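You operate a simulated robot arm through the tools that you are given. There is no shell and no other tool.

You run a simulated robot arm. Do the job below in one go: nothing can be reset, and whatever is moved stays where it is left.

## Task
Pressure-test the hose end with the blue collar: green tray if it holds, yellow tray if it leaks.
Fine: clamp it, pump to 150 bar or over, give it 3 seconds, then bleed off before you unclamp.

It is judged by the outcome, as a careful person would: the job done as asked, and still so three seconds after it is handed in. It fails if anything else is knocked over, pushed out of place, dropped, spilled or broken.

## Robot
A 7-joint arm with a two-finger parallel gripper, fixed in place. Base frame: the origin is at the foot of the arm, x ahead of it, y to its left, z up. Readings come in cm, rad, newtons and seconds.
With the tool pointing down near the work surface it reaches from about 38 to 88 cm from the base axis. Its first joint turns from -2.897 to 2.897 rad. Payload 3.43 kg.
Tool frame: the origin (TCP) lies between the finger pads and is the grasp point; the fingertips stand 3.4 cm ahead of it; z points along the fingers, y is the line along which they close. The gripper opens to 12.8 cm. The fingers are 2.4 cm wide and 1.2 cm thick; the gripper's body (4.8 by 13 cm) begins 9.6 cm behind the TCP.
Orientation is told as [roll, pitch, yaw] about the base's x, y, z axes, in that order, counted from this pose: with the fingers straight down and closing along the base's y, the tool's x points along the base's -x, its y along +y and its z along -z.

## Interface
- The arm moves only by the tool step_arm. Its argument "steps" is a list of rows, each an object of numbers (a shift or turn left out is 0, a gripper value left out holds the last): "hand": the closure, from 0 (fully open) to 1 (shut); "x", "y", "z": the shift along the tool's x, y, z in cm; "rx", "ry", "rz": the turn, a rotation vector about the tool's x, y, z in rad. In form: [{"hand": .., "x": .., "y": .., "z": .., "rx": .., "ry": .., "rz": ..}, ...]. A call has 1 to 20 rows; each row is the pose to reach, as a shift and turn from the pose commanded when the call began, along the tool's axes at that moment. Rows are played at 5 a second. More than 5 cm and 0.15 rad between two rows, or a gripper value outside its range, and nothing of the call is played. Where a pose cannot be reached the arm comes as near as it can. A force on the tool above 90 N (or 10 N above the force at the start of the call, whichever is more), or a blocked arm, ends the call early, and 0.2 s more pass. The fingers move at their own pace (about 15.3 cm/s each) and stop on an object; they squeeze with about 25 N. The grip force told is the motor's: it shows also when the fingers shut on nothing. Time passes only in rows, and 0.2 s behind the last, so rows that repeat a pose let the fingers close. It gives the time, the measured TCP pose, the force on the tool (base axes), the opening and the grip force at its end, in the units of the frame above (readings bear some noise), with the torque about the TCP (base axes, N m) and any sound that the robot's microphone picked up.
- Cameras (640 x 400 px; columns grow to the right, rows downward): "scene" is fixed at [21.86, -65.95, 161.83]; the picture's right is [0.61, -0.79, 0.00], its down [-0.72, -0.55, -0.43] and it looks along [0.34, 0.26, -0.90] (base axes); focal length 330 px, centre (320, 200). "wrist" rides on the gripper at [7.6, -1.1, -16] in the tool frame; the picture's right is [0.15, 0.99, 0.00], its down [-0.88, 0.13, -0.46] and it looks along [-0.45, 0.07, 0.89] (tool axes); focal length 234 px, centre (320, 200). There is no depth. A picture from a camera that has moved, and an enlarged one, comes with that camera's place and axes in the base frame and with its lens. The place of the scene camera against the robot may be out by one fixed shift of up to 1.2 cm in any direction.
- grab_frame(camera): a new picture of that camera. It takes no simulated time.
- inspect(camera, box): a new picture of the part [left, top, right, bottom] of that camera's present view, enlarged. It takes no simulated time.
- close_job(): hands the job in; it is judged then, once.

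Places have to be worked out from the pictures, the camera data and where the tool is seen. Open the gripper and draw the arm clear of the work before you hand the job in, unless the task says otherwise.

The tools are called after "Request:" as name(argument=value, ...) on one line, values as JSON. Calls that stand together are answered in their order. step_arm: Moves the arm, as the interface text tells. Its arguments: {"type":"object","properties":{"steps":{"type":"array"}},"required":["steps"]} The other tools are called the same way: grab_frame (camera) takes a picture; inspect (camera, box) takes an enlarged picture of a part of a camera's view; close_job () hands the job in.

At the start:

```text
clock: 0.0
tool_pos: [35.61, -43.59, 130.13]
ee_rot: [0.001, 0.0, 0.0]
ft_force: [-0.2, 0.1, 0.5]
ft_torque: [0.01, -0.03, 0.02]
width: 12.79
grip_force: 0.0
```

scene: 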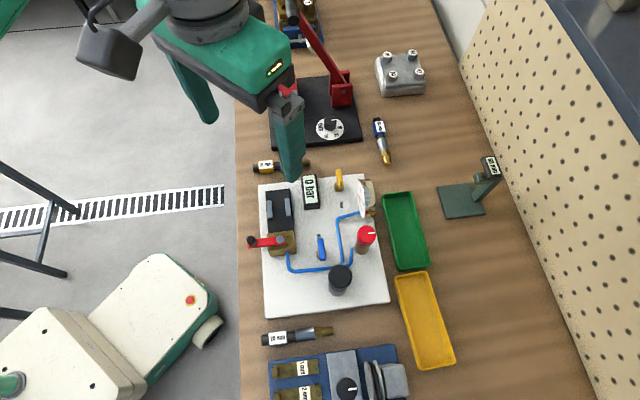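
wrist: 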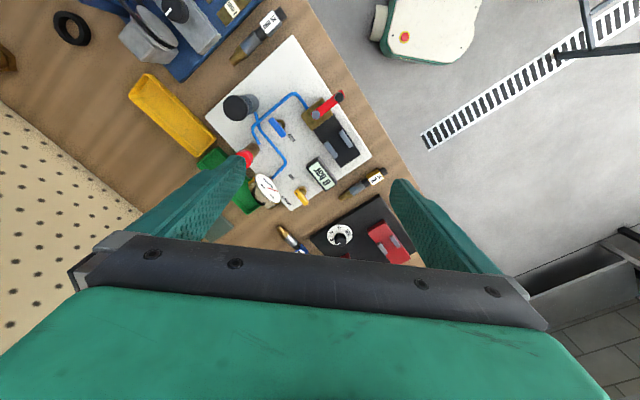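

I start by looking closer at the bench, to find the hose ends and the test rig's controls.

Request:
inspect(camera="scene", box=[240, 160, 400, 260])

Request:
inspect(camera="scene", box=[240, 220, 400, 320])

Request:
inspect(camera="scene", box=[240, 300, 400, 400])

Request:
inspect(camera="scene", box=[300, 80, 460, 180])

Request:
inspect(camera="wrist", box=[200, 60, 400, 220])

```text
4.00 times, centred on (320, 210) of scene
camera zoom: at [21.86, -65.95, 161.83], right [0.61, -0.79, 0.0], down [-0.72, -0.55, -0.43], along [0.34, 0.26, -0.9], focal length 1320 px, centre (320, 160)
```

zoom: 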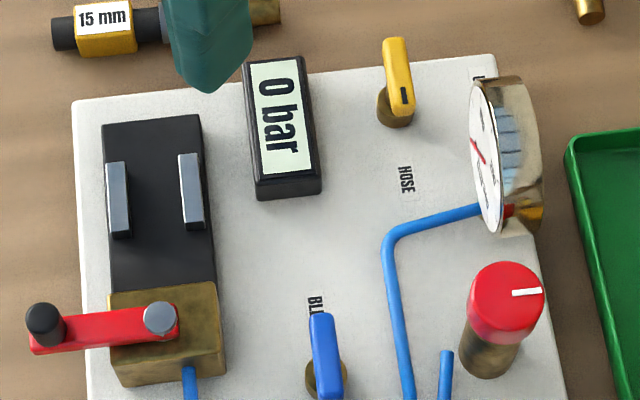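

```text
4.00 times, centred on (320, 270) of scene
camera zoom: at [21.86, -65.95, 161.83], right [0.61, -0.79, 0.0], down [-0.72, -0.55, -0.43], along [0.34, 0.26, -0.9], focal length 1320 px, centre (320, -80)
```

zoom: 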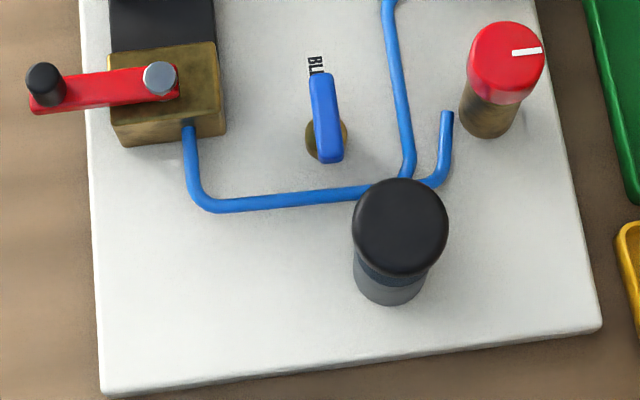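

```text
4.00 times, centred on (320, 350) of scene
camera zoom: at [21.86, -65.95, 161.83], right [0.61, -0.79, 0.0], down [-0.72, -0.55, -0.43], along [0.34, 0.26, -0.9], focal length 1320 px, centre (320, -400)
```

zoom: 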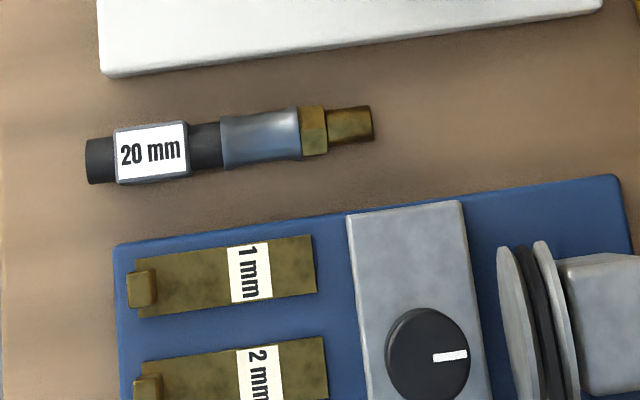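

```text
4.00 times, centred on (380, 130) of scene
camera zoom: at [21.86, -65.95, 161.83], right [0.61, -0.79, 0.0], down [-0.72, -0.55, -0.43], along [0.34, 0.26, -0.9], focal length 1320 px, centre (80, 480)
```

zoom: 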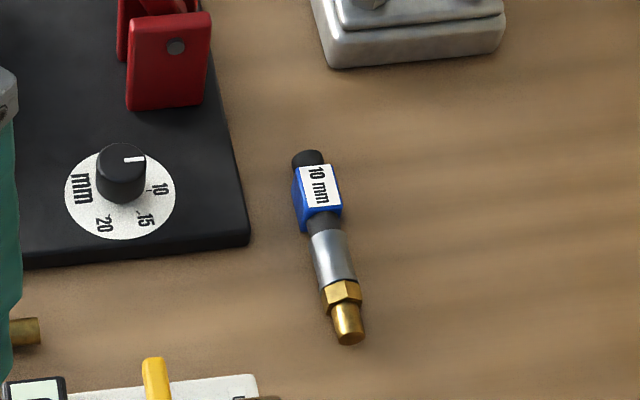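

```text
2.50 times, centred on (300, 140) of wrist
camera zoom: at [27.96, -44.79, 146.13], right [-0.15, 0.99, 0.0], down [0.88, 0.13, 0.46], along [0.45, 0.07, -0.89], focal length 585 px, centre (370, 350)
```

zoom: 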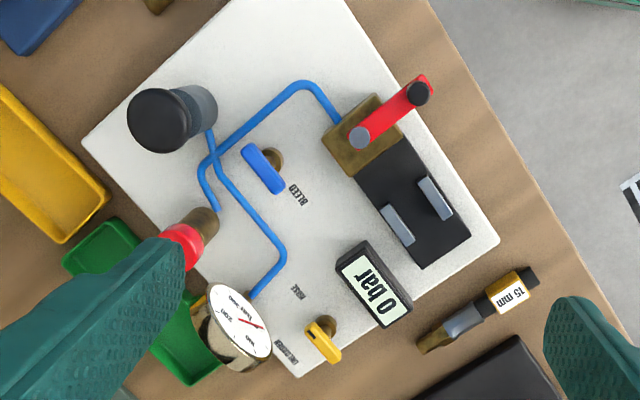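

The blue-collared end (10 mm) lies past the black crimper. I want to read the valve labels and see what the pump is before planning.

Request:
inspect(camera="wrist", box=[260, 150, 340, 200])

Request:
inspect(camera="wrist", box=[290, 80, 370, 130])

Request:
inspect(camera="scene", box=[260, 0, 440, 112])

Request:
inspect(camera="scene", box=[340, 170, 400, 210])

Request:
inspect(camera="scene", box=[380, 140, 540, 240])

```text
8.00 times, centred on (300, 175) of wrist
camera zoom: at [27.96, -44.79, 146.13], right [-0.15, 0.99, 0.0], down [0.88, 0.13, 0.46], along [0.45, 0.07, -0.89], focal length 1873 px, centre (480, 400)
```

zoom: 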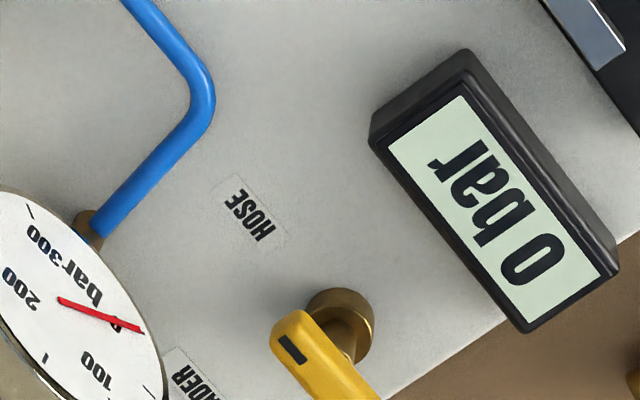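

```text
8.00 times, centred on (330, 105) of wrist
camera zoom: at [27.96, -44.79, 146.13], right [-0.15, 0.99, 0.0], down [0.88, 0.13, 0.46], along [0.45, 0.07, -0.89], focal length 1873 px, centre (240, 960)
```

zoom: 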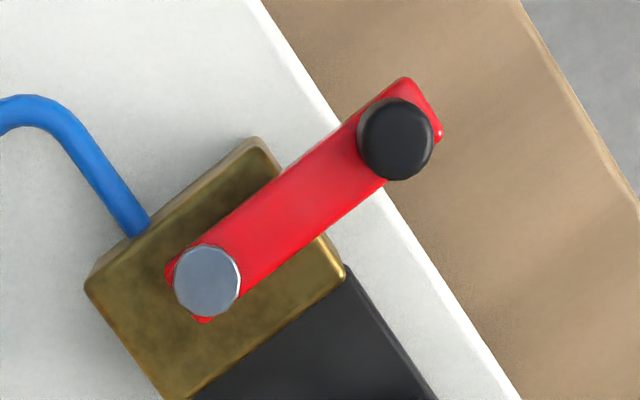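

```text
3.56 times, centred on (350, 56) of scene
camera zoom: at [21.86, -65.95, 161.83], right [0.61, -0.79, 0.0], down [-0.72, -0.55, -0.43], along [0.34, 0.26, -0.9], focal length 1173 px, centre (213, 712)
```

zoom: 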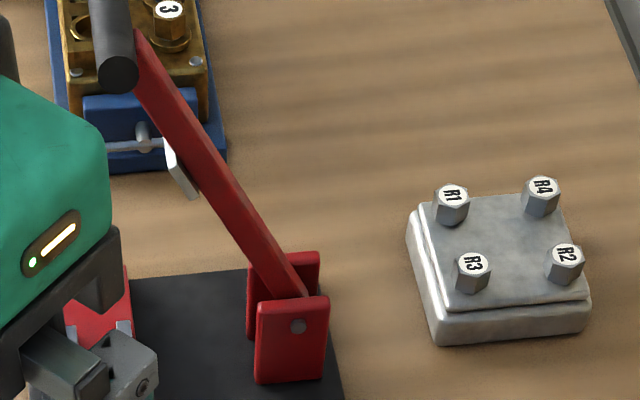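

```text
10.00 times, centred on (370, 190) of scene
camera zoom: at [21.86, -65.95, 161.83], right [0.61, -0.79, 0.0], down [-0.72, -0.55, -0.43], along [0.34, 0.26, -0.9], focal length 3300 px, centre (-180, 300)
```

zoom: 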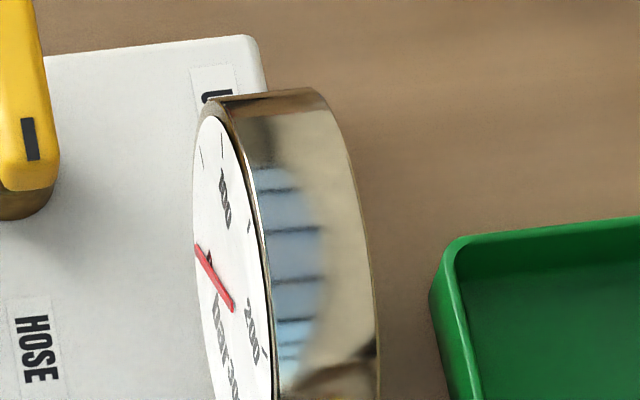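

```text
4.00 times, centred on (460, 190) of scene
camera zoom: at [21.86, -65.95, 161.83], right [0.61, -0.79, 0.0], down [-0.72, -0.55, -0.43], along [0.34, 0.26, -0.9], focal length 1320 px, centre (-240, 240)
```

zoom: 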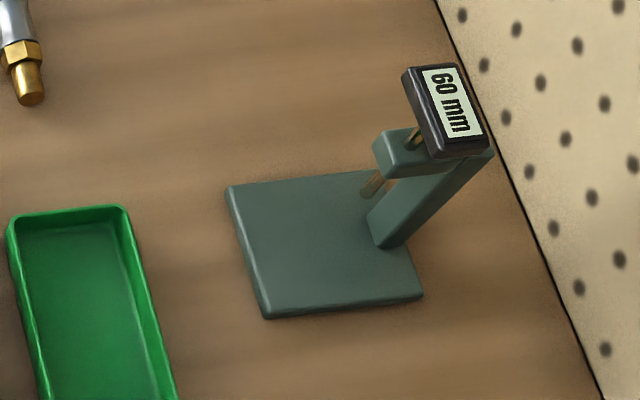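

The yellow valve is a selector with a HOSE position and some other one, so I need closer views. I lower the arm slightly over the rig, well above everything, to look with the wrist camera.

Request:
step_arm(steps=[{"hand": 0, "x": -0.5, "y": -2, "z": 4}, {"hand": 0, "x": -1, "y": -4, "z": 8}, {"hand": 0, "x": -1.5, "y": -6, "z": 12}, {"hand": 0, "x": -2, "y": -8, "z": 16}, {"hand": 0, "x": -2, "y": -8, "z": 16}])

Request:
grab_frame(camera="wrist")

Request:
grab_frame(camera="scene")

```text
clock: 1.2
tool_pos: [37.0, -51.51, 114.07]
ee_rot: [-0.001, 0.0, -0.001]
ft_force: [-0.6, -0.8, -0.3]
ft_torque: [-0.01, -0.01, 0.0]
width: 12.82
grip_force: 0.1
```

```text
taken
camera wrist: at [29.38, -52.65, 130.06], right [-0.15, 0.99, 0.0], down [0.88, 0.13, 0.46], along [0.45, 0.07, -0.89], focal length 234 px, centre (320, 200)
```

wrist: 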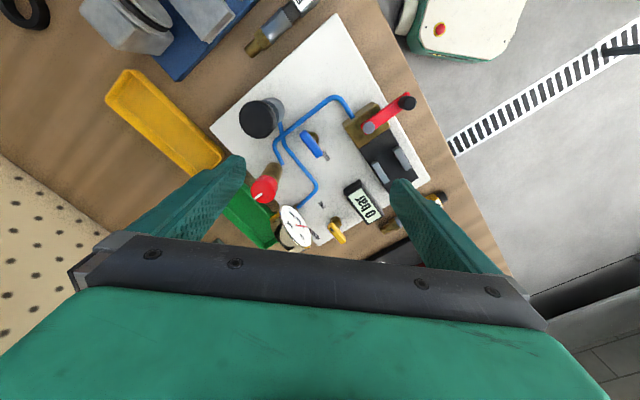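

```text
taken
```

scene: 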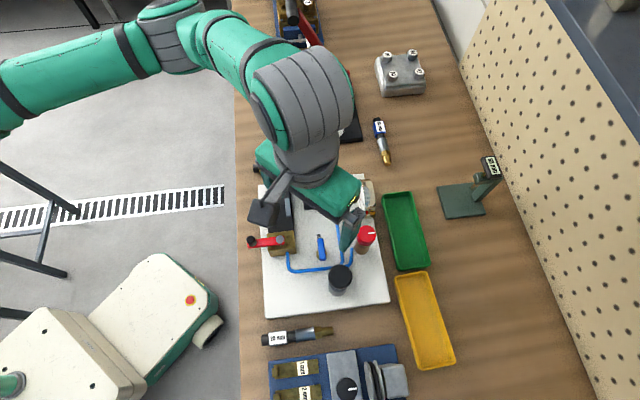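

Request:
inspect(camera="wrist", box=[270, 180, 398, 260])

Request:
inspect(camera="wrist", box=[320, 90, 448, 170])

Request:
inspect(camera="wrist", box=[220, 80, 348, 160])

Request:
inspect(camera="wrist", box=[240, 140, 368, 220])

```text
5.00 times, centred on (334, 220) of wrist
camera zoom: at [29.38, -52.65, 130.06], right [-0.15, 0.99, 0.0], down [0.88, 0.13, 0.46], along [0.45, 0.07, -0.89], focal length 1171 px, centre (250, 100)
```

zoom: 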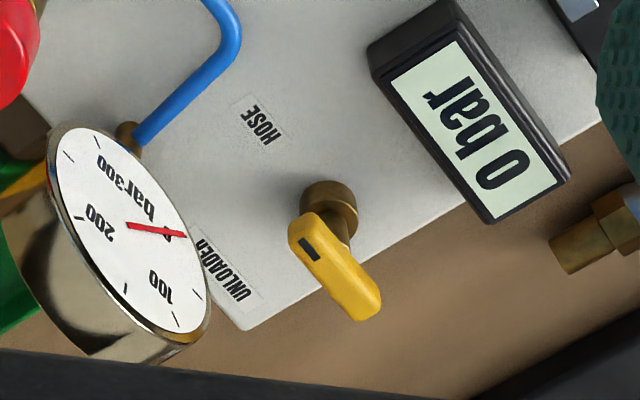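

```text
5.00 times, centred on (384, 130) of wrist
camera zoom: at [29.38, -52.65, 130.06], right [-0.15, 0.99, 0.0], down [0.88, 0.13, 0.46], along [0.45, 0.07, -0.89], focal length 1171 px, centre (0, 550)
```

zoom: 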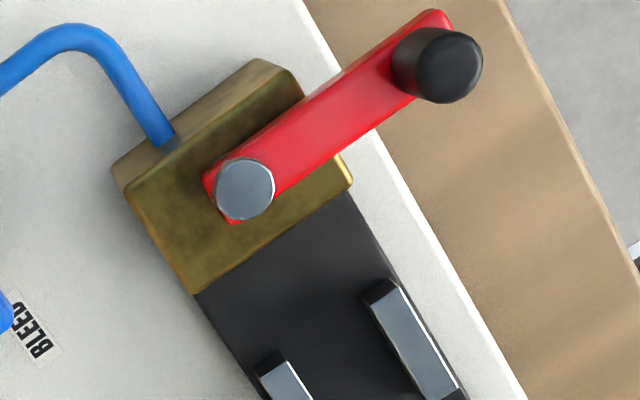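

```text
5.00 times, centred on (284, 120) of wrist
camera zoom: at [29.38, -52.65, 130.06], right [-0.15, 0.99, 0.0], down [0.88, 0.13, 0.46], along [0.45, 0.07, -0.89], focal length 1171 px, centre (500, 600)
```

zoom: 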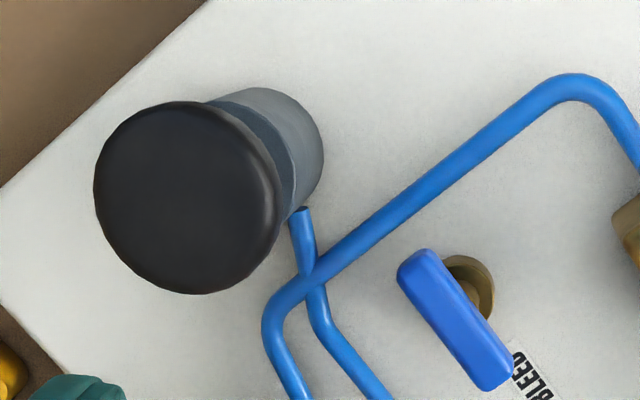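

```text
5.00 times, centred on (304, 180) of wrist
camera zoom: at [29.38, -52.65, 130.06], right [-0.15, 0.99, 0.0], down [0.88, 0.13, 0.46], along [0.45, 0.07, -0.89], focal length 1171 px, centre (400, 300)
```

zoom: 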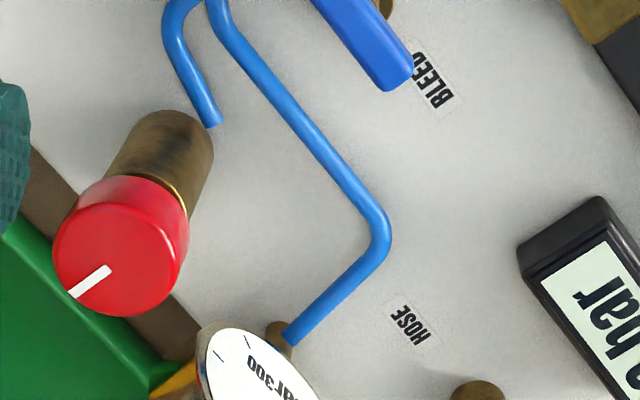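

The yellow selector's mark points to HOSE; the blue handle is the bleed valve. The black-capped plunger is probably the pump, and the red crank on the brass block the clamp. The rig sits at about 45° to the base frame, so I yaw the tool to line up with it and look closer at the clamp seat.

Request:
step_arm(steps=[{"x": 0.9, "y": 0.4, "z": 0.7, "rz": -0.131}, {"x": 1.8, "y": 0.9, "z": 1.4, "rz": -0.262}, {"x": 2.6, "y": 1.3, "z": 2.0, "rz": -0.393}, {"x": 3.5, "y": 1.8, "z": 2.7, "rz": -0.524}, {"x": 4.4, "y": 2.2, "z": 3.4, "rz": -0.655}, {"x": 5.2, "y": 2.7, "z": 4, "rz": -0.785}, {"x": 5.2, "y": 2.7, "z": 4, "rz": -0.785}])

Request:
grab_frame(camera="wrist")

Request:
grab_frame(camera="scene")

```text
clock: 2.8
tool_pos: [32.19, -48.92, 110.01]
ee_rot: [-0.002, 0.0, 0.787]
ft_force: [0.1, 0.9, -0.8]
ft_torque: [-0.02, 0.01, 0.01]
width: 12.79
grip_force: 0.0
```

```text
taken
camera wrist: at [27.67, -55.2, 126.02], right [-0.8, 0.59, 0.0], down [0.53, 0.72, 0.46], along [0.27, 0.37, -0.89], focal length 234 px, centre (320, 200)
```

wrist: 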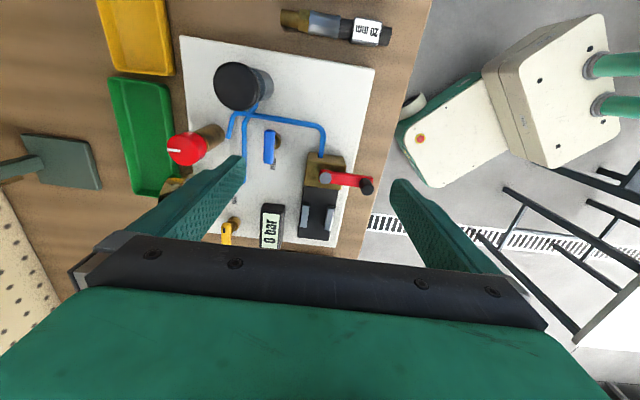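

```text
taken
```

scene: 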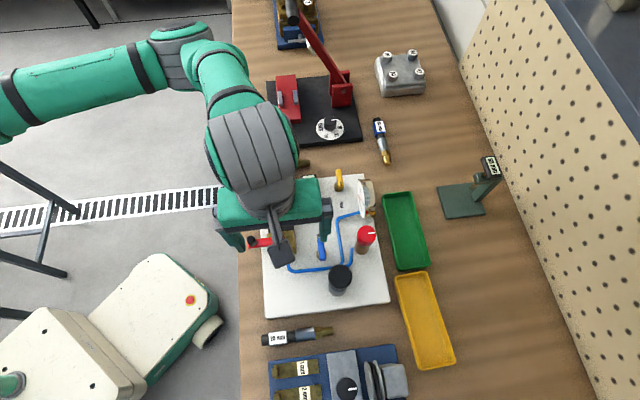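

Request:
inspect(camera="wrist", box=[260, 130, 420, 250])

Request:
inspect(camera="wrist", box=[200, 50, 360, 150])

Request:
inspect(camera="wrist", box=[160, 130, 320, 250])

Request:
inspect(camera="scene", box=[350, 100, 430, 180])

```text
3.33 times, centred on (340, 190) of wrist
camera zoom: at [27.67, -55.2, 126.02], right [-0.8, 0.59, 0.0], down [0.53, 0.72, 0.46], along [0.27, 0.37, -0.89], focal length 781 px, centre (253, 233)
```

zoom: 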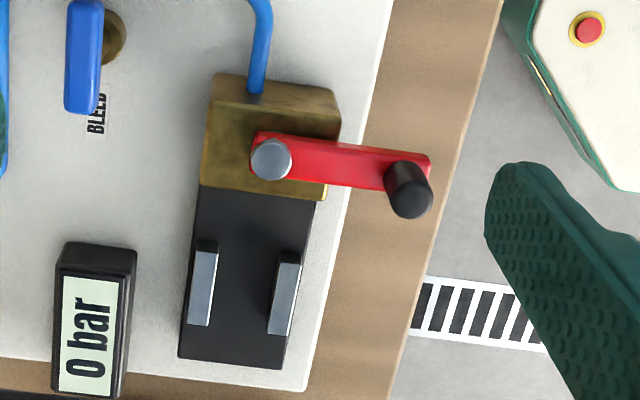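

```text
4.00 times, centred on (280, 100) of wrist
camera zoom: at [27.67, -55.2, 126.02], right [-0.8, 0.59, 0.0], down [0.53, 0.72, 0.46], along [0.27, 0.37, -0.89], focal length 937 px, centre (480, 600)
```

zoom: 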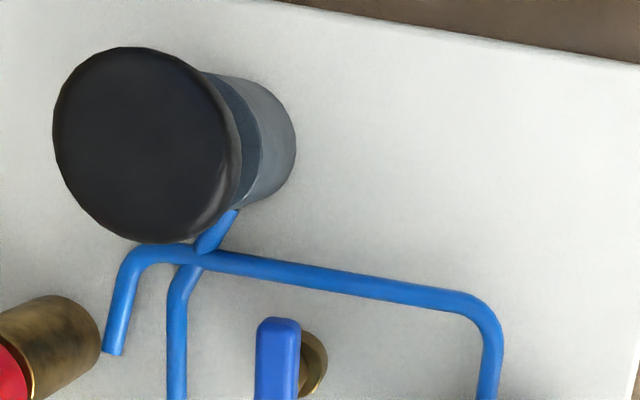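

```text
3.33 times, centred on (240, 190) of wrist
camera zoom: at [27.67, -55.2, 126.02], right [-0.8, 0.59, 0.0], down [0.53, 0.72, 0.46], along [0.27, 0.37, -0.89], focal length 781 px, centre (587, 233)
```

zoom: 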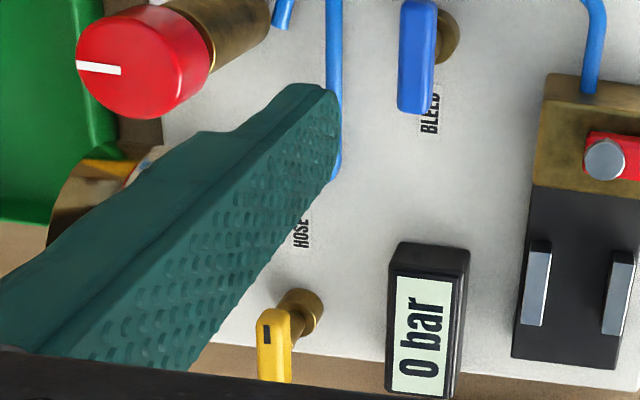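

```text
5.00 times, centred on (390, 140) of scene
camera zoom: at [21.86, -65.95, 161.83], right [0.61, -0.79, 0.0], down [-0.72, -0.55, -0.43], along [0.34, 0.26, -0.9], focal length 1650 px, centre (-30, 500)
```

zoom: 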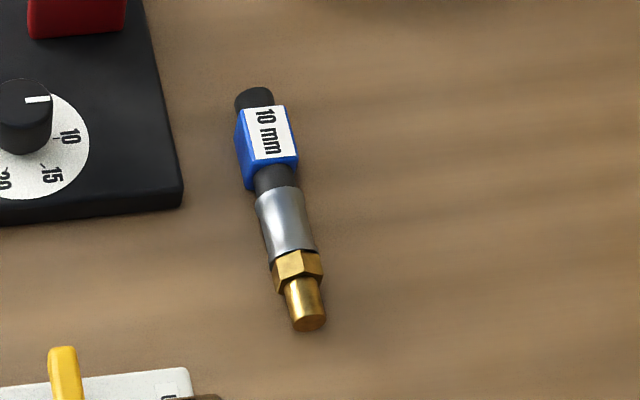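

The seat is a black bed with two jaws in front of the brass block, its axis parallel to the hose end where it lies on the bench. I move over to the blue hose end, staying high, to measure it closely.

Request:
step_arm(steps=[{"x": -3.1, "y": -3.2}, {"x": -6.2, "y": -6.4}, {"x": -9.3, "y": -9.6}, {"x": -12.4, "y": -12.8}, {"x": -15.5, "y": -16.0, "z": 1}, {"x": -18.6, "y": -19.2, "z": 2}, {"x": -21.8, "y": -22.6, "z": 4}, {"x": -21.8, "y": -22.6, "z": 4}])

Request:
grab_frame(camera="wrist")

Request:
grab_frame(camera="scene")

```text
refused: row 7 steps farther than a row can; nothing moved
```

```text
taken
camera wrist: at [27.67, -55.2, 126.02], right [-0.8, 0.59, 0.0], down [0.53, 0.72, 0.46], along [0.27, 0.37, -0.89], focal length 234 px, centre (320, 200)
```

wrist: 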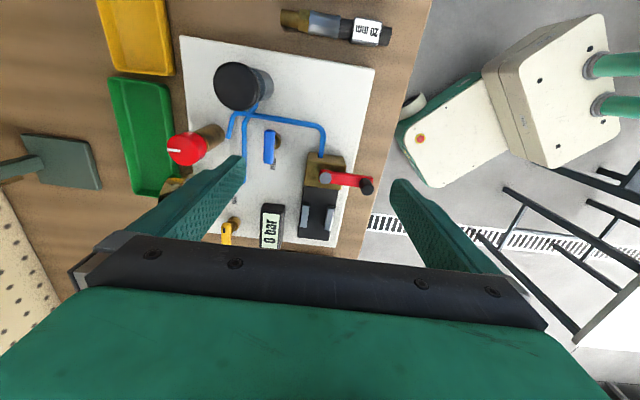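

```text
taken
```

scene: 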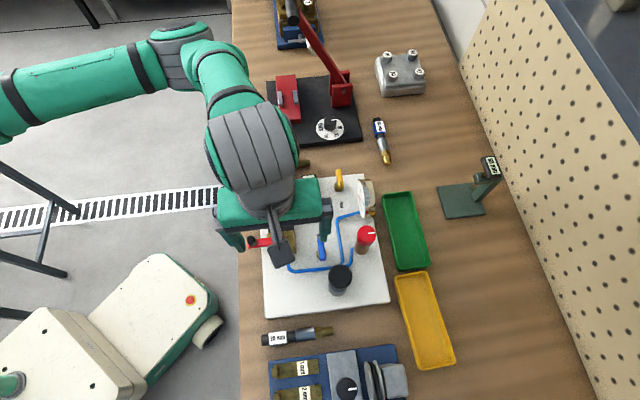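

The last row was just over the step limit, so nothing moved. I split the move more finely and send it again.

Request:
step_arm(steps=[{"x": -2.7, "y": -2.8, "z": 0.5}, {"x": -5.4, "y": -5.6, "z": 1}, {"x": -8.1, "y": -8.4, "z": 1.5}, {"x": -10.8, "y": -11.2, "z": 2}, {"x": -13.5, "y": -14.0, "z": 2.5}, {"x": -16.2, "y": -16.8, "z": 3}, {"x": -18.9, "y": -19.6, "z": 3.5}, {"x": -21.8, "y": -22.6, "z": 4}, {"x": -21.8, "y": -22.6, "z": 4}])

Request:
grab_frame(camera="wrist")

Request:
grab_frame(camera="scene")

```text
clock: 4.8
tool_pos: [63.48, -49.32, 106.35]
ee_rot: [0.0, -0.001, 0.785]
ft_force: [0.5, -0.9, -0.1]
ft_torque: [0.02, -0.01, 0.01]
width: 12.81
grip_force: 0.0
```

```text
taken
camera wrist: at [58.92, -55.53, 122.37], right [-0.8, 0.6, 0.0], down [0.53, 0.71, 0.46], along [0.27, 0.37, -0.89], focal length 234 px, centre (320, 200)
```

wrist: 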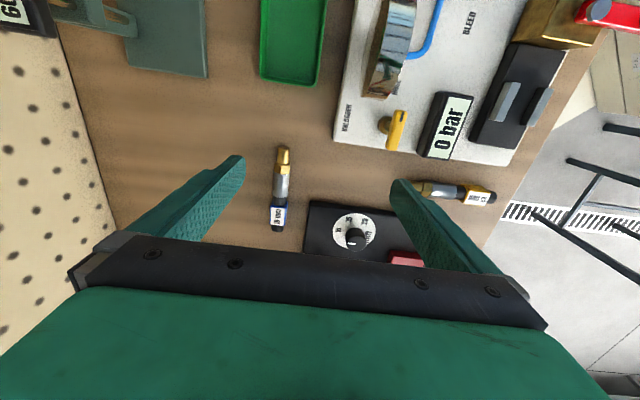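

```text
taken
```

scene: 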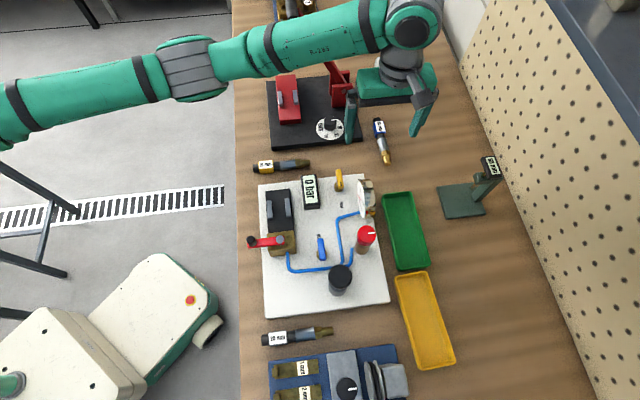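

Request:
inspect(camera="wrist", box=[230, 140, 342, 240])

Request:
inspect(camera="wrist", box=[320, 0, 640, 200])

Request:
inspect(camera="scene", box=[250, 170, 410, 270])

Request:
inspect(camera="scene", box=[250, 230, 410, 330])

```text
4.00 times, centred on (286, 190) of wrist
camera zoom: at [58.92, -55.53, 122.37], right [-0.8, 0.6, 0.0], down [0.53, 0.71, 0.46], along [0.27, 0.37, -0.89], focal length 937 px, centre (456, 240)
```

zoom: 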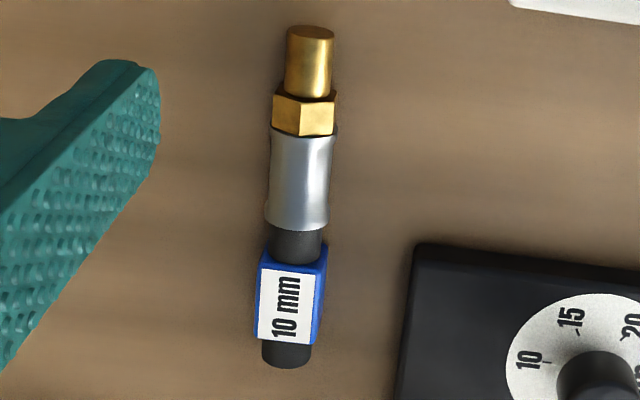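

```text
2.00 times, centred on (480, 100) of wrist
camera zoom: at [58.92, -55.53, 122.37], right [-0.8, 0.6, 0.0], down [0.53, 0.71, 0.46], along [0.27, 0.37, -0.89], focal length 468 px, centre (0, 400)
```

zoom: 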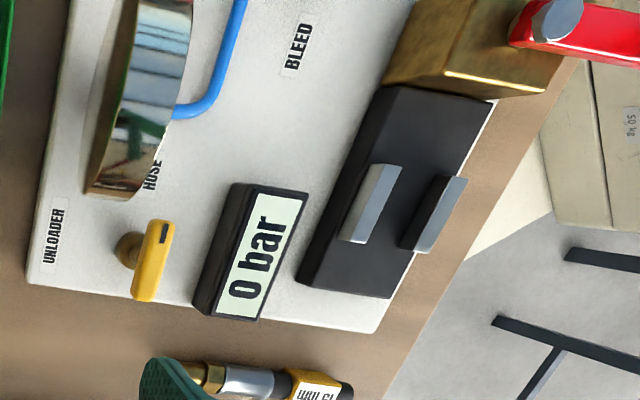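

```text
4.00 times, centred on (330, 220) of scene
camera zoom: at [21.86, -65.95, 161.83], right [0.61, -0.79, 0.0], down [-0.72, -0.55, -0.43], along [0.34, 0.26, -0.9], focal length 1320 px, centre (280, 120)
```

zoom: 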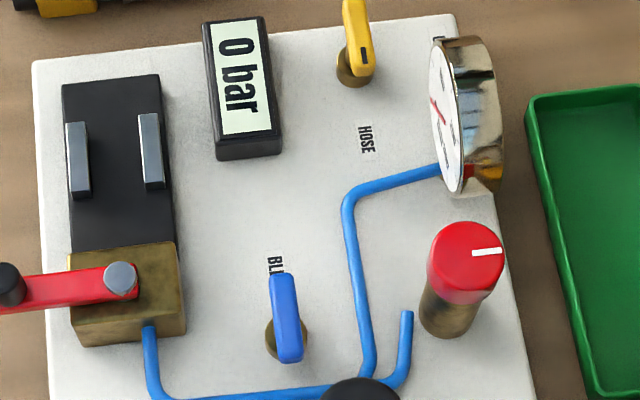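

```text
4.00 times, centred on (330, 280) of scene
camera zoom: at [21.86, -65.95, 161.83], right [0.61, -0.79, 0.0], down [-0.72, -0.55, -0.43], along [0.34, 0.26, -0.9], focal length 1320 px, centre (280, -120)
```

zoom: 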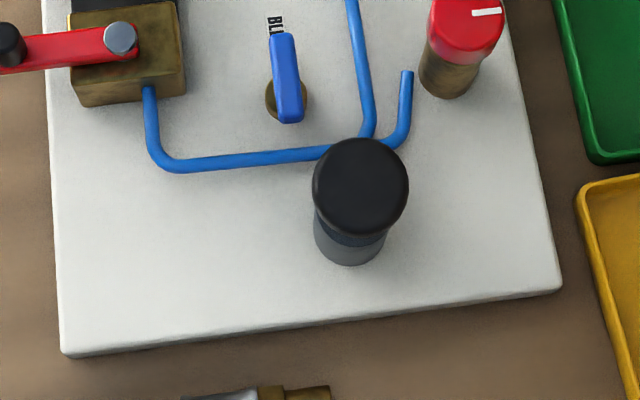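

The blue hose end lies along the rig's long axis, at about r≈85, u≈13 to 30 (r outward and u along the bench, both at 45° to base x/y). I go lower over it to get a second viewpoint and work out the bench height.

Request:
step_arm(steps=[{"x": -2, "y": -1.8, "z": 3}, {"x": -4, "y": -3.6, "z": 6}, {"x": -6, "y": -5.4, "z": 9}, {"x": -6, "y": -5.4, "z": 9}])

Request:
grab_frame(camera="wrist")

Request:
grab_frame(camera="scene")

```text
clock: 5.8
tool_pos: [71.97, -48.84, 97.2]
ee_rot: [0.0, 0.001, 0.784]
ft_force: [0.5, 0.1, 0.2]
ft_torque: [0.0, 0.0, 0.04]
width: 12.82
grip_force: 0.1
```

```text
taken
camera wrist: at [67.27, -55.15, 113.14], right [-0.8, 0.6, 0.0], down [0.53, 0.71, 0.46], along [0.27, 0.37, -0.89], focal length 234 px, centre (320, 200)
```

wrist: 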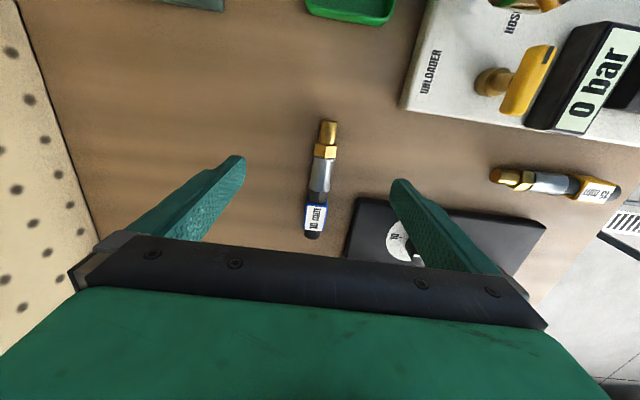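

```text
taken
```

scene: 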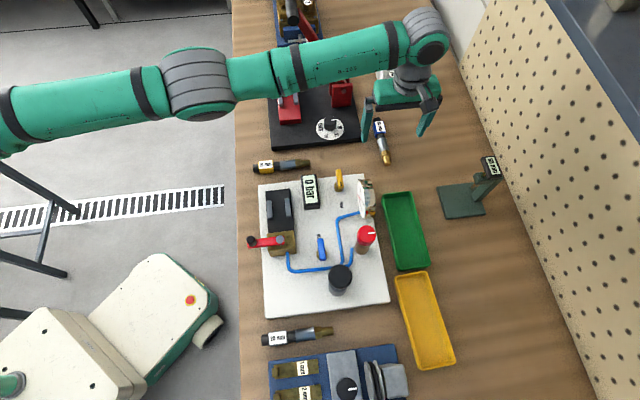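

Request:
inspect(camera="wrist", box=[260, 110, 388, 250])

Request:
inspect(camera="wrist", box=[400, 0, 640, 150])

```text
2.86 times, centred on (324, 180) of wrist
camera zoom: at [67.27, -55.15, 113.14], right [-0.8, 0.6, 0.0], down [0.53, 0.71, 0.46], along [0.27, 0.37, -0.89], focal length 669 px, centre (309, 257)
```

zoom: 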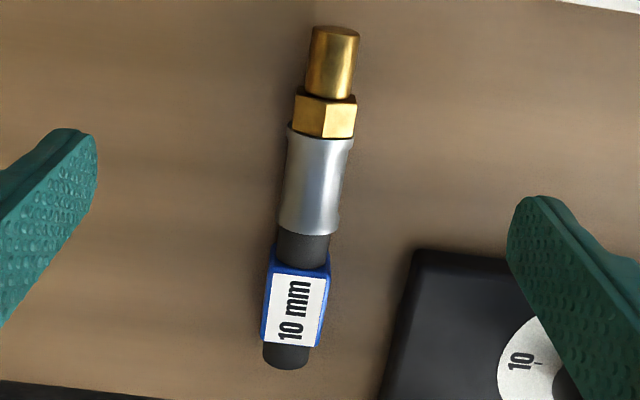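

```text
2.67 times, centred on (520, 75) of wrist
camera zoom: at [67.27, -55.15, 113.14], right [-0.8, 0.6, 0.0], down [0.53, 0.71, 0.46], along [0.27, 0.37, -0.89], focal length 624 px, centre (-213, 533)
```

zoom: 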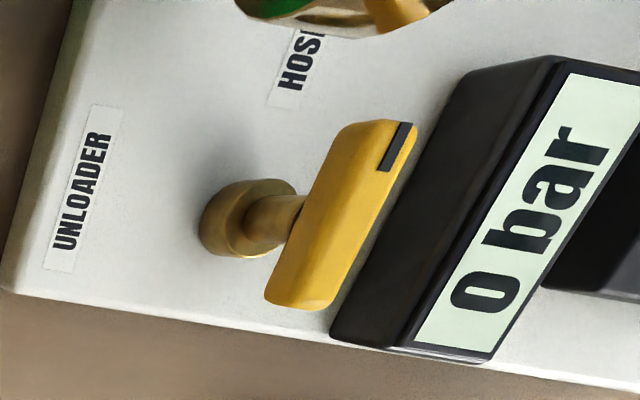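

The bench top looks like roughly z≈85 and the hose end is about 15.5 cm long. Before grasping it I want to see the face of the brass block (the port) and the jaws from the open end, so I lift, go over the seat and tilt the camera.

Request:
step_arm(steps=[{"z": -4}, {"z": -8, "y": 1}, {"z": -8, "y": 5, "x": 0.6, "ry": 0.1}, {"z": -8, "y": 9, "x": 1.2, "ry": 0.2}, {"z": -8, "y": 13, "x": 1.8, "ry": 0.3}, {"z": -8, "y": 17, "x": 2.4, "ry": 0.4}, {"z": -8, "y": 21, "x": 3.0, "ry": 0.5}, {"z": -8, "y": 25, "x": 3.6, "ry": 0.6}, {"z": -6, "y": 29, "x": 4.4, "ry": 0.6}, {"z": -4, "y": 29.4, "x": 4.4, "ry": 0.6}, {"z": -4, "y": 29.4, "x": 4.4, "ry": 0.6}])

Request:
grab_frame(camera="wrist")

Request:
grab_frame(camera="scene")

```text
clock: 8.2
tool_pos: [47.88, -31.36, 100.63]
ee_rot: [0.002, 0.601, 0.784]
ft_force: [0.4, 0.1, -0.8]
ft_torque: [-0.07, -0.03, 0.02]
width: 12.81
grip_force: 0.1
```

```text
taken
camera wrist: at [50.56, -30.2, 118.13], right [-0.78, 0.61, 0.08], down [0.6, 0.79, -0.12], along [-0.14, -0.05, -0.99], focal length 234 px, centre (320, 200)
```

wrist: 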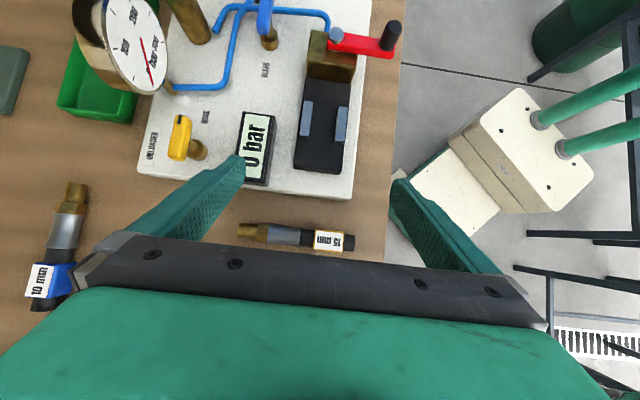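

```text
taken
```

scene: 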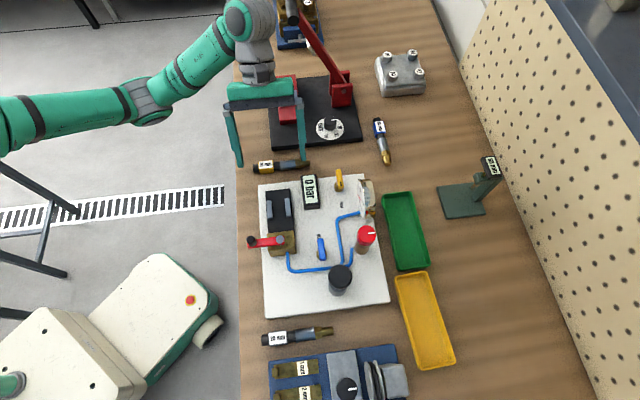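

Request:
inspect(camera="wrist", box=[260, 0, 420, 200])

Request:
inspect(camera="wrist", box=[280, 20, 380, 90])

Request:
inspect(camera="wrist", box=[80, 0, 240, 180])

```text
2.00 times, centred on (340, 100) of wrist
camera zoom: at [50.56, -30.2, 118.13], right [-0.78, 0.61, 0.08], down [0.6, 0.79, -0.12], along [-0.14, -0.05, -0.99], focal length 468 px, centre (280, 400)
```

zoom: 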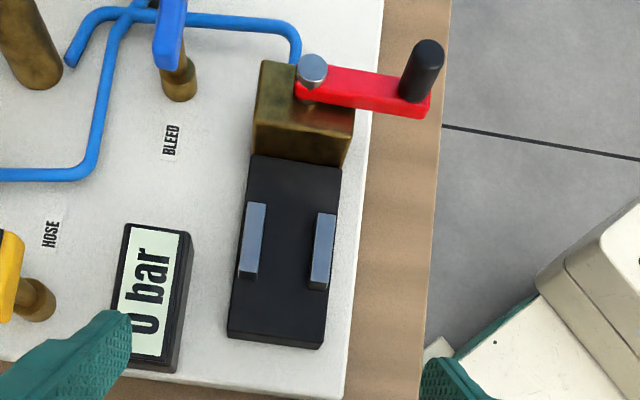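

```text
5.71 times, centred on (330, 55) of wrist
camera zoom: at [50.56, -30.2, 118.13], right [-0.78, 0.61, 0.08], down [0.6, 0.79, -0.12], along [-0.14, -0.05, -0.99], focal length 1338 px, centre (263, 1029)
```

zoom: 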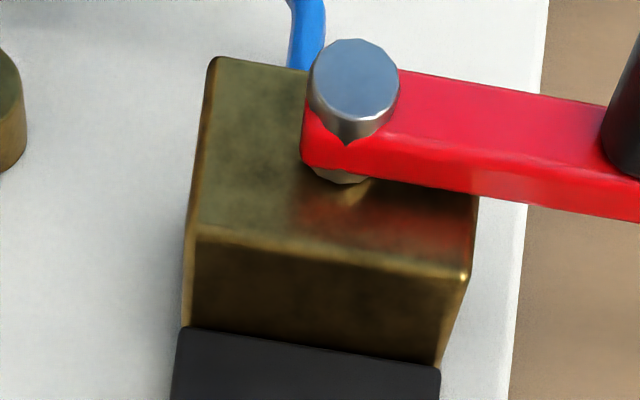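

```text
2.22 times, centred on (160, 90) of wrist
camera zoom: at [50.56, -30.2, 118.13], right [-0.78, 0.61, 0.08], down [0.6, 0.79, -0.12], along [-0.14, -0.05, -0.99], focal length 520 px, centre (676, 444)
```

zoom: 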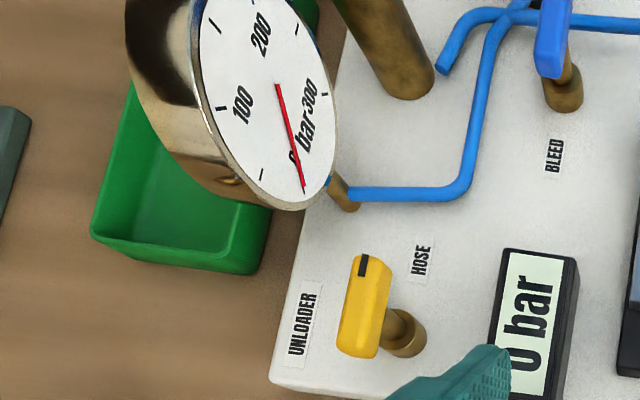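

The port block has a plain face. The jaws span u≈-0.7 to 3.7 with a gap of about 3.1 cm centred at r≈55.9, and the bed top is at z≈90.1. With the nose against the block (u≈-4.9) the ferrule lies between the jaws, so I'll carry the hose end by its collar. First I untilt and rise, on the way back to it.

Request:
step_arm(steps=[{"x": 0.75, "y": -2.3, "z": -1.1, "ry": -0.1}, {"x": 1.5, "y": -4.6, "z": -2.2, "ry": -0.2}, {"x": 2.25, "y": -7, "z": -3.3, "ry": -0.3}, {"x": 3.0, "y": -9.3, "z": -4.4, "ry": -0.4}, {"x": 3.75, "y": -11.6, "z": -5.5, "ry": -0.5}, {"x": 4.5, "y": -14, "z": -6.6, "ry": -0.6}, {"x": 4.5, "y": -14, "z": -6.6, "ry": -0.6, "hand": 0.61}, {"x": 4.5, "y": -14, "z": -6.6, "ry": -0.6, "hand": 0.61}])

```text
clock: 10.0
tool_pos: [57.75, -41.43, 109.09]
ee_rot: [0.0, -0.001, 0.784]
ft_force: [0.1, 0.8, -0.4]
ft_torque: [0.0, 0.0, -0.01]
width: 4.99
grip_force: 0.0
```

Now at r≈70, u≈11.5. I go above the collar at r≈84.9, u≈23.5, opening 5 cm, stopping at z≈97 to check alignment.

Request:
step_arm(steps=[{"x": -2, "y": -2.46, "z": 2}, {"x": -4, "y": -4.92, "z": 4}, {"x": -6, "y": -7.38, "z": 6}, {"x": -8, "y": -9.84, "z": 8}, {"x": -10, "y": -12.3, "z": 10}, {"x": -11.96, "y": -14.74, "z": 12}, {"x": -11.96, "y": -14.74, "z": 12}])

Request:
grab_frame(camera="wrist")

Request:
inspect(camera="scene", box=[320, 60, 480, 180])

```text
clock: 11.6
tool_pos: [76.0, -43.29, 97.07]
ee_rot: [-0.003, -0.001, 0.781]
ft_force: [1.6, 0.1, -1.5]
ft_torque: [0.01, 0.02, -0.01]
width: 5.02
grip_force: 0.0
out of reach, approached as far as the arm can: row 6, 7
```

```text
taken
camera wrist: at [71.49, -49.38, 113.01], right [-0.8, 0.6, 0.0], down [0.53, 0.71, 0.46], along [0.27, 0.36, -0.89], focal length 234 px, centre (320, 200)
```

wrist: 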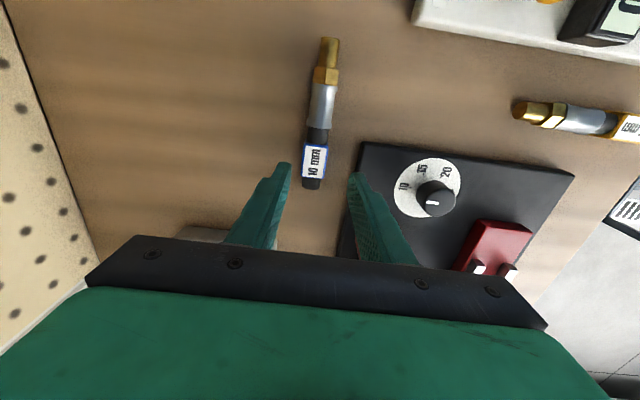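

```text
3.33 times, centred on (400, 120) of scene
camera zoom: at [21.86, -65.95, 161.83], right [0.61, -0.79, 0.0], down [-0.72, -0.55, -0.43], along [0.34, 0.26, -0.9], focal length 1100 px, centre (53, 467)
```

zoom: 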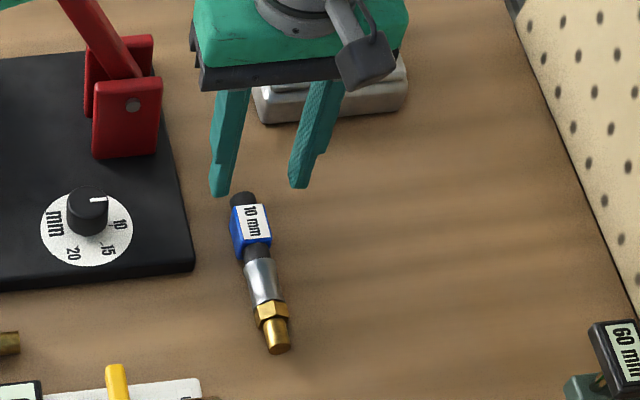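

The arm stops about 0.5 cm short with the tool vertical. A slight outward tilt of about 0.08 rad should gain that reach, so I apply it and come down a little.

Request:
step_arm(steps=[{"rx": 0.04, "z": 1, "hand": 0.64}, {"rx": 0.08, "z": 2, "hand": 0.64}, {"rx": 0.08, "z": 3, "hand": 0.64}, {"rx": 0.08, "z": 3, "hand": 0.64}])

Request:
inspect(camera="wrist", box=[240, 20, 400, 240])

```text
clock: 12.6
tool_pos: [77.5, -43.65, 94.05]
ee_rot: [-0.079, 0.001, 0.785]
ft_force: [0.3, -0.6, -0.5]
ft_torque: [0.01, 0.02, 0.0]
width: 4.62
grip_force: 0.0
out of reach, approached as far as the arm can: row 1, 2, 3, 4
```

```text
1.82 times, centred on (320, 130) of wrist
camera zoom: at [72.13, -49.0, 110.06], right [-0.8, 0.59, -0.08], down [0.51, 0.74, 0.44], along [0.32, 0.32, -0.89], focal length 426 px, centre (320, 327)
```

zoom: 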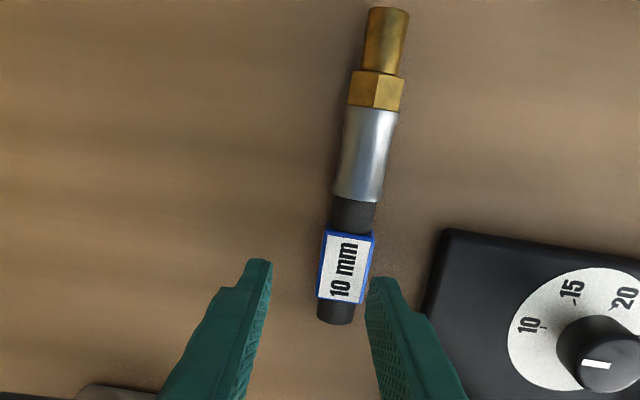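

The wrist view shows the collar about 0.9 cm toward the inner finger, which agrees with the measured r≈85.7. I shift inward and recheck before descending.

Request:
step_arm(steps=[{"y": 0.5, "x": 0.2}, {"y": 0.9, "x": 0.4}, {"y": 0.9, "x": 0.4}])

Request:
inspect(camera="wrist", box=[240, 20, 400, 240])

```text
clock: 13.4
tool_pos: [77.44, -43.93, 93.79]
ee_rot: [-0.078, 0.0, 0.786]
ft_force: [0.6, -0.3, -0.1]
ft_torque: [0.05, 0.02, 0.02]
width: 4.61
grip_force: 0.1
out of reach, approached as far as the arm can: row 1, 2, 3
```

```text
1.82 times, centred on (320, 130) of wrist
camera zoom: at [71.95, -49.26, 109.81], right [-0.8, 0.59, -0.08], down [0.51, 0.74, 0.44], along [0.32, 0.32, -0.89], focal length 426 px, centre (320, 327)
```

zoom: 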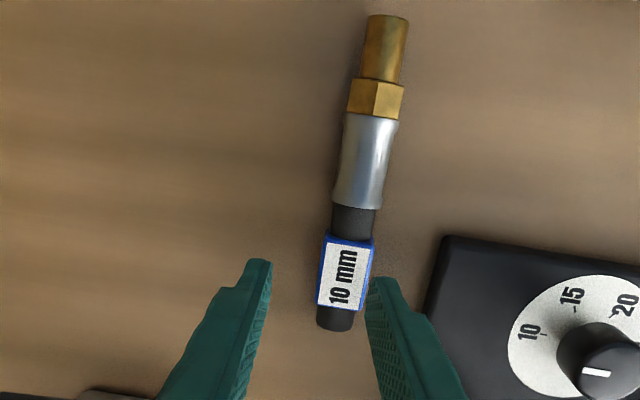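

It barely moved, still at its reach limit. I command a bigger inward shift to find where the arm responds again.

Request:
step_arm(steps=[{"y": 1, "x": 0.0}, {"y": 1, "x": 0.0}])

Request:
grab_frame(camera="scene")

```text
clock: 14.0
tool_pos: [77.46, -43.74, 93.78]
ee_rot: [-0.077, 0.0, 0.786]
ft_force: [0.2, -0.8, 0.1]
ft_torque: [0.01, -0.03, -0.01]
width: 4.61
grip_force: 0.1
out of reach, approached as far as the arm can: row 1, 2
```

```text
taken
```

scene: 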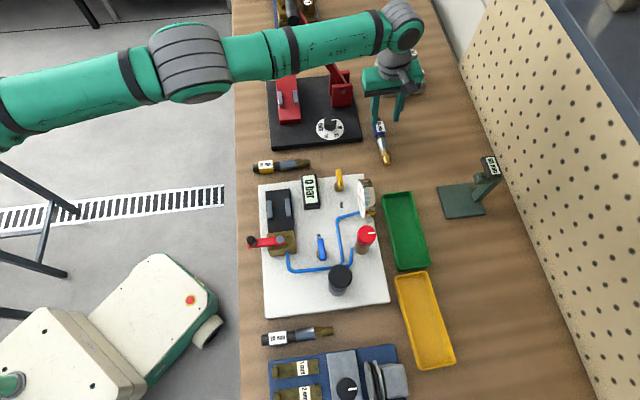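

Request:
step_arm(steps=[{"y": 2, "x": 1.0, "z": -1}, {"y": 4, "x": 2.0, "z": -2}, {"y": 4, "x": 2.0, "z": -2}])

```text
clock: 14.8
tool_pos: [77.1, -44.54, 95.25]
ee_rot: [-0.078, -0.001, 0.787]
ft_force: [-0.2, 0.2, 0.1]
ft_torque: [0.0, 0.01, -0.02]
width: 4.58
grip_force: 0.1
out of reach, approached as far as the arm can: row 1, 2, 3
```

The arm seems stuck at full stretch (straight elbow), so inward commands don't take. I raise it clear first, so it can unbend safely well above everything.

Request:
step_arm(steps=[{"z": -3}, {"z": -6}, {"z": -9}, {"z": -12}, {"z": -12}])

Request:
grab_frame(camera="scene")

```text
clock: 16.0
tool_pos: [77.02, -44.09, 107.11]
ee_rot: [-0.076, 0.002, 0.785]
ft_force: [0.4, 0.7, -0.4]
ft_torque: [-0.02, -0.02, -0.04]
width: 4.62
grip_force: 0.0
out of reach, approached as far as the arm can: row 2, 3, 4, 5
```

```text
taken
```

scene: 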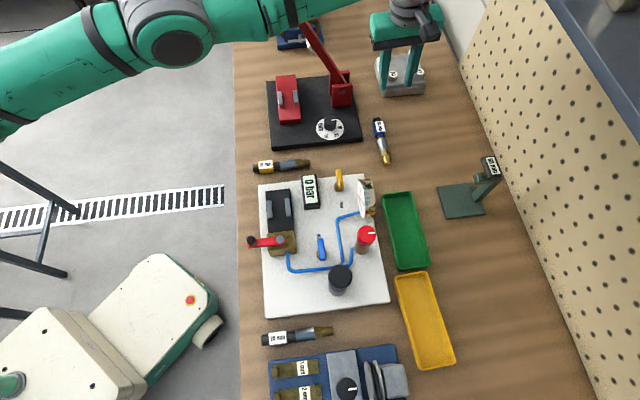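

Request:
step_arm(steps=[{"y": 2}, {"y": 4}, {"y": 4}])

```text
clock: 16.8
tool_pos: [77.62, -43.42, 107.22]
ee_rot: [-0.078, 0.0, 0.786]
ft_force: [-0.2, -0.2, 0.1]
ft_torque: [0.01, 0.0, 0.01]
width: 4.63
grip_force: 0.1
out of reach, approached as far as the arm can: row 1, 2, 3
```

Inward commands still don't take, so I remove the tilt and see whether the arm becomes responsive.

Request:
step_arm(steps=[{"rx": -0.04}, {"rx": -0.08}, {"rx": -0.08}])

```text
clock: 17.6
tool_pos: [76.14, -42.35, 107.05]
ee_rot: [0.0, -0.001, 0.784]
ft_force: [0.1, -0.1, 0.1]
ft_torque: [-0.03, -0.01, 0.0]
width: 4.62
grip_force: 0.1
out of reach, approached as far as the arm can: row 1, 2, 3
```

The arm looks to have slipped into an over-straight elbow posture: only motion across the reach direction works. High above the bench, I command a reach outward and back in, so the elbow can pass through the straight point and bend normally again.

Request:
step_arm(steps=[{"y": -4.5}, {"y": -9}, {"y": -13.5}, {"y": -18}, {"y": -18}, {"y": -13.5}, {"y": -9}, {"y": -4.5}, {"y": 0}, {"y": 0}])

Request:
grab_frame(camera="scene")

```text
clock: 19.8
tool_pos: [76.21, -42.32, 106.71]
ee_rot: [0.0, -0.001, 0.784]
ft_force: [-0.1, 0.5, -0.7]
ft_torque: [0.02, 0.01, 0.0]
width: 4.62
grip_force: 0.0
out of reach, approached as far as the arm can: row 1, 2, 3, 4, 5, 6, 7, 8
```

```text
taken
```

scene: 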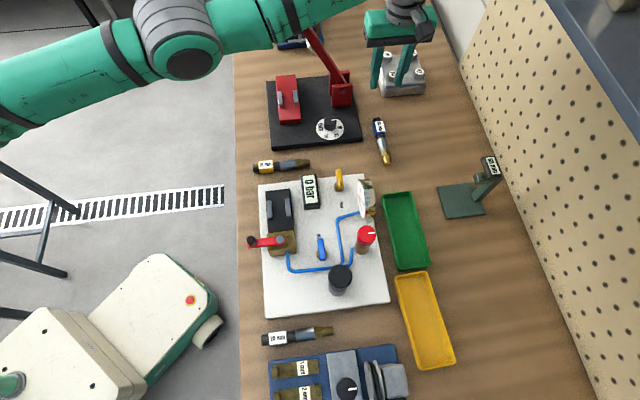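

Request:
step_arm(steps=[{"y": 1.5}, {"y": 3}, {"y": 4.5}, {"y": 4.5}])

```text
clock: 20.8
tool_pos: [73.01, -39.29, 106.79]
ee_rot: [0.001, 0.001, 0.785]
ft_force: [0.3, -0.1, 0.1]
ft_torque: [0.03, 0.01, 0.0]
width: 4.6
grip_force: 0.0
```

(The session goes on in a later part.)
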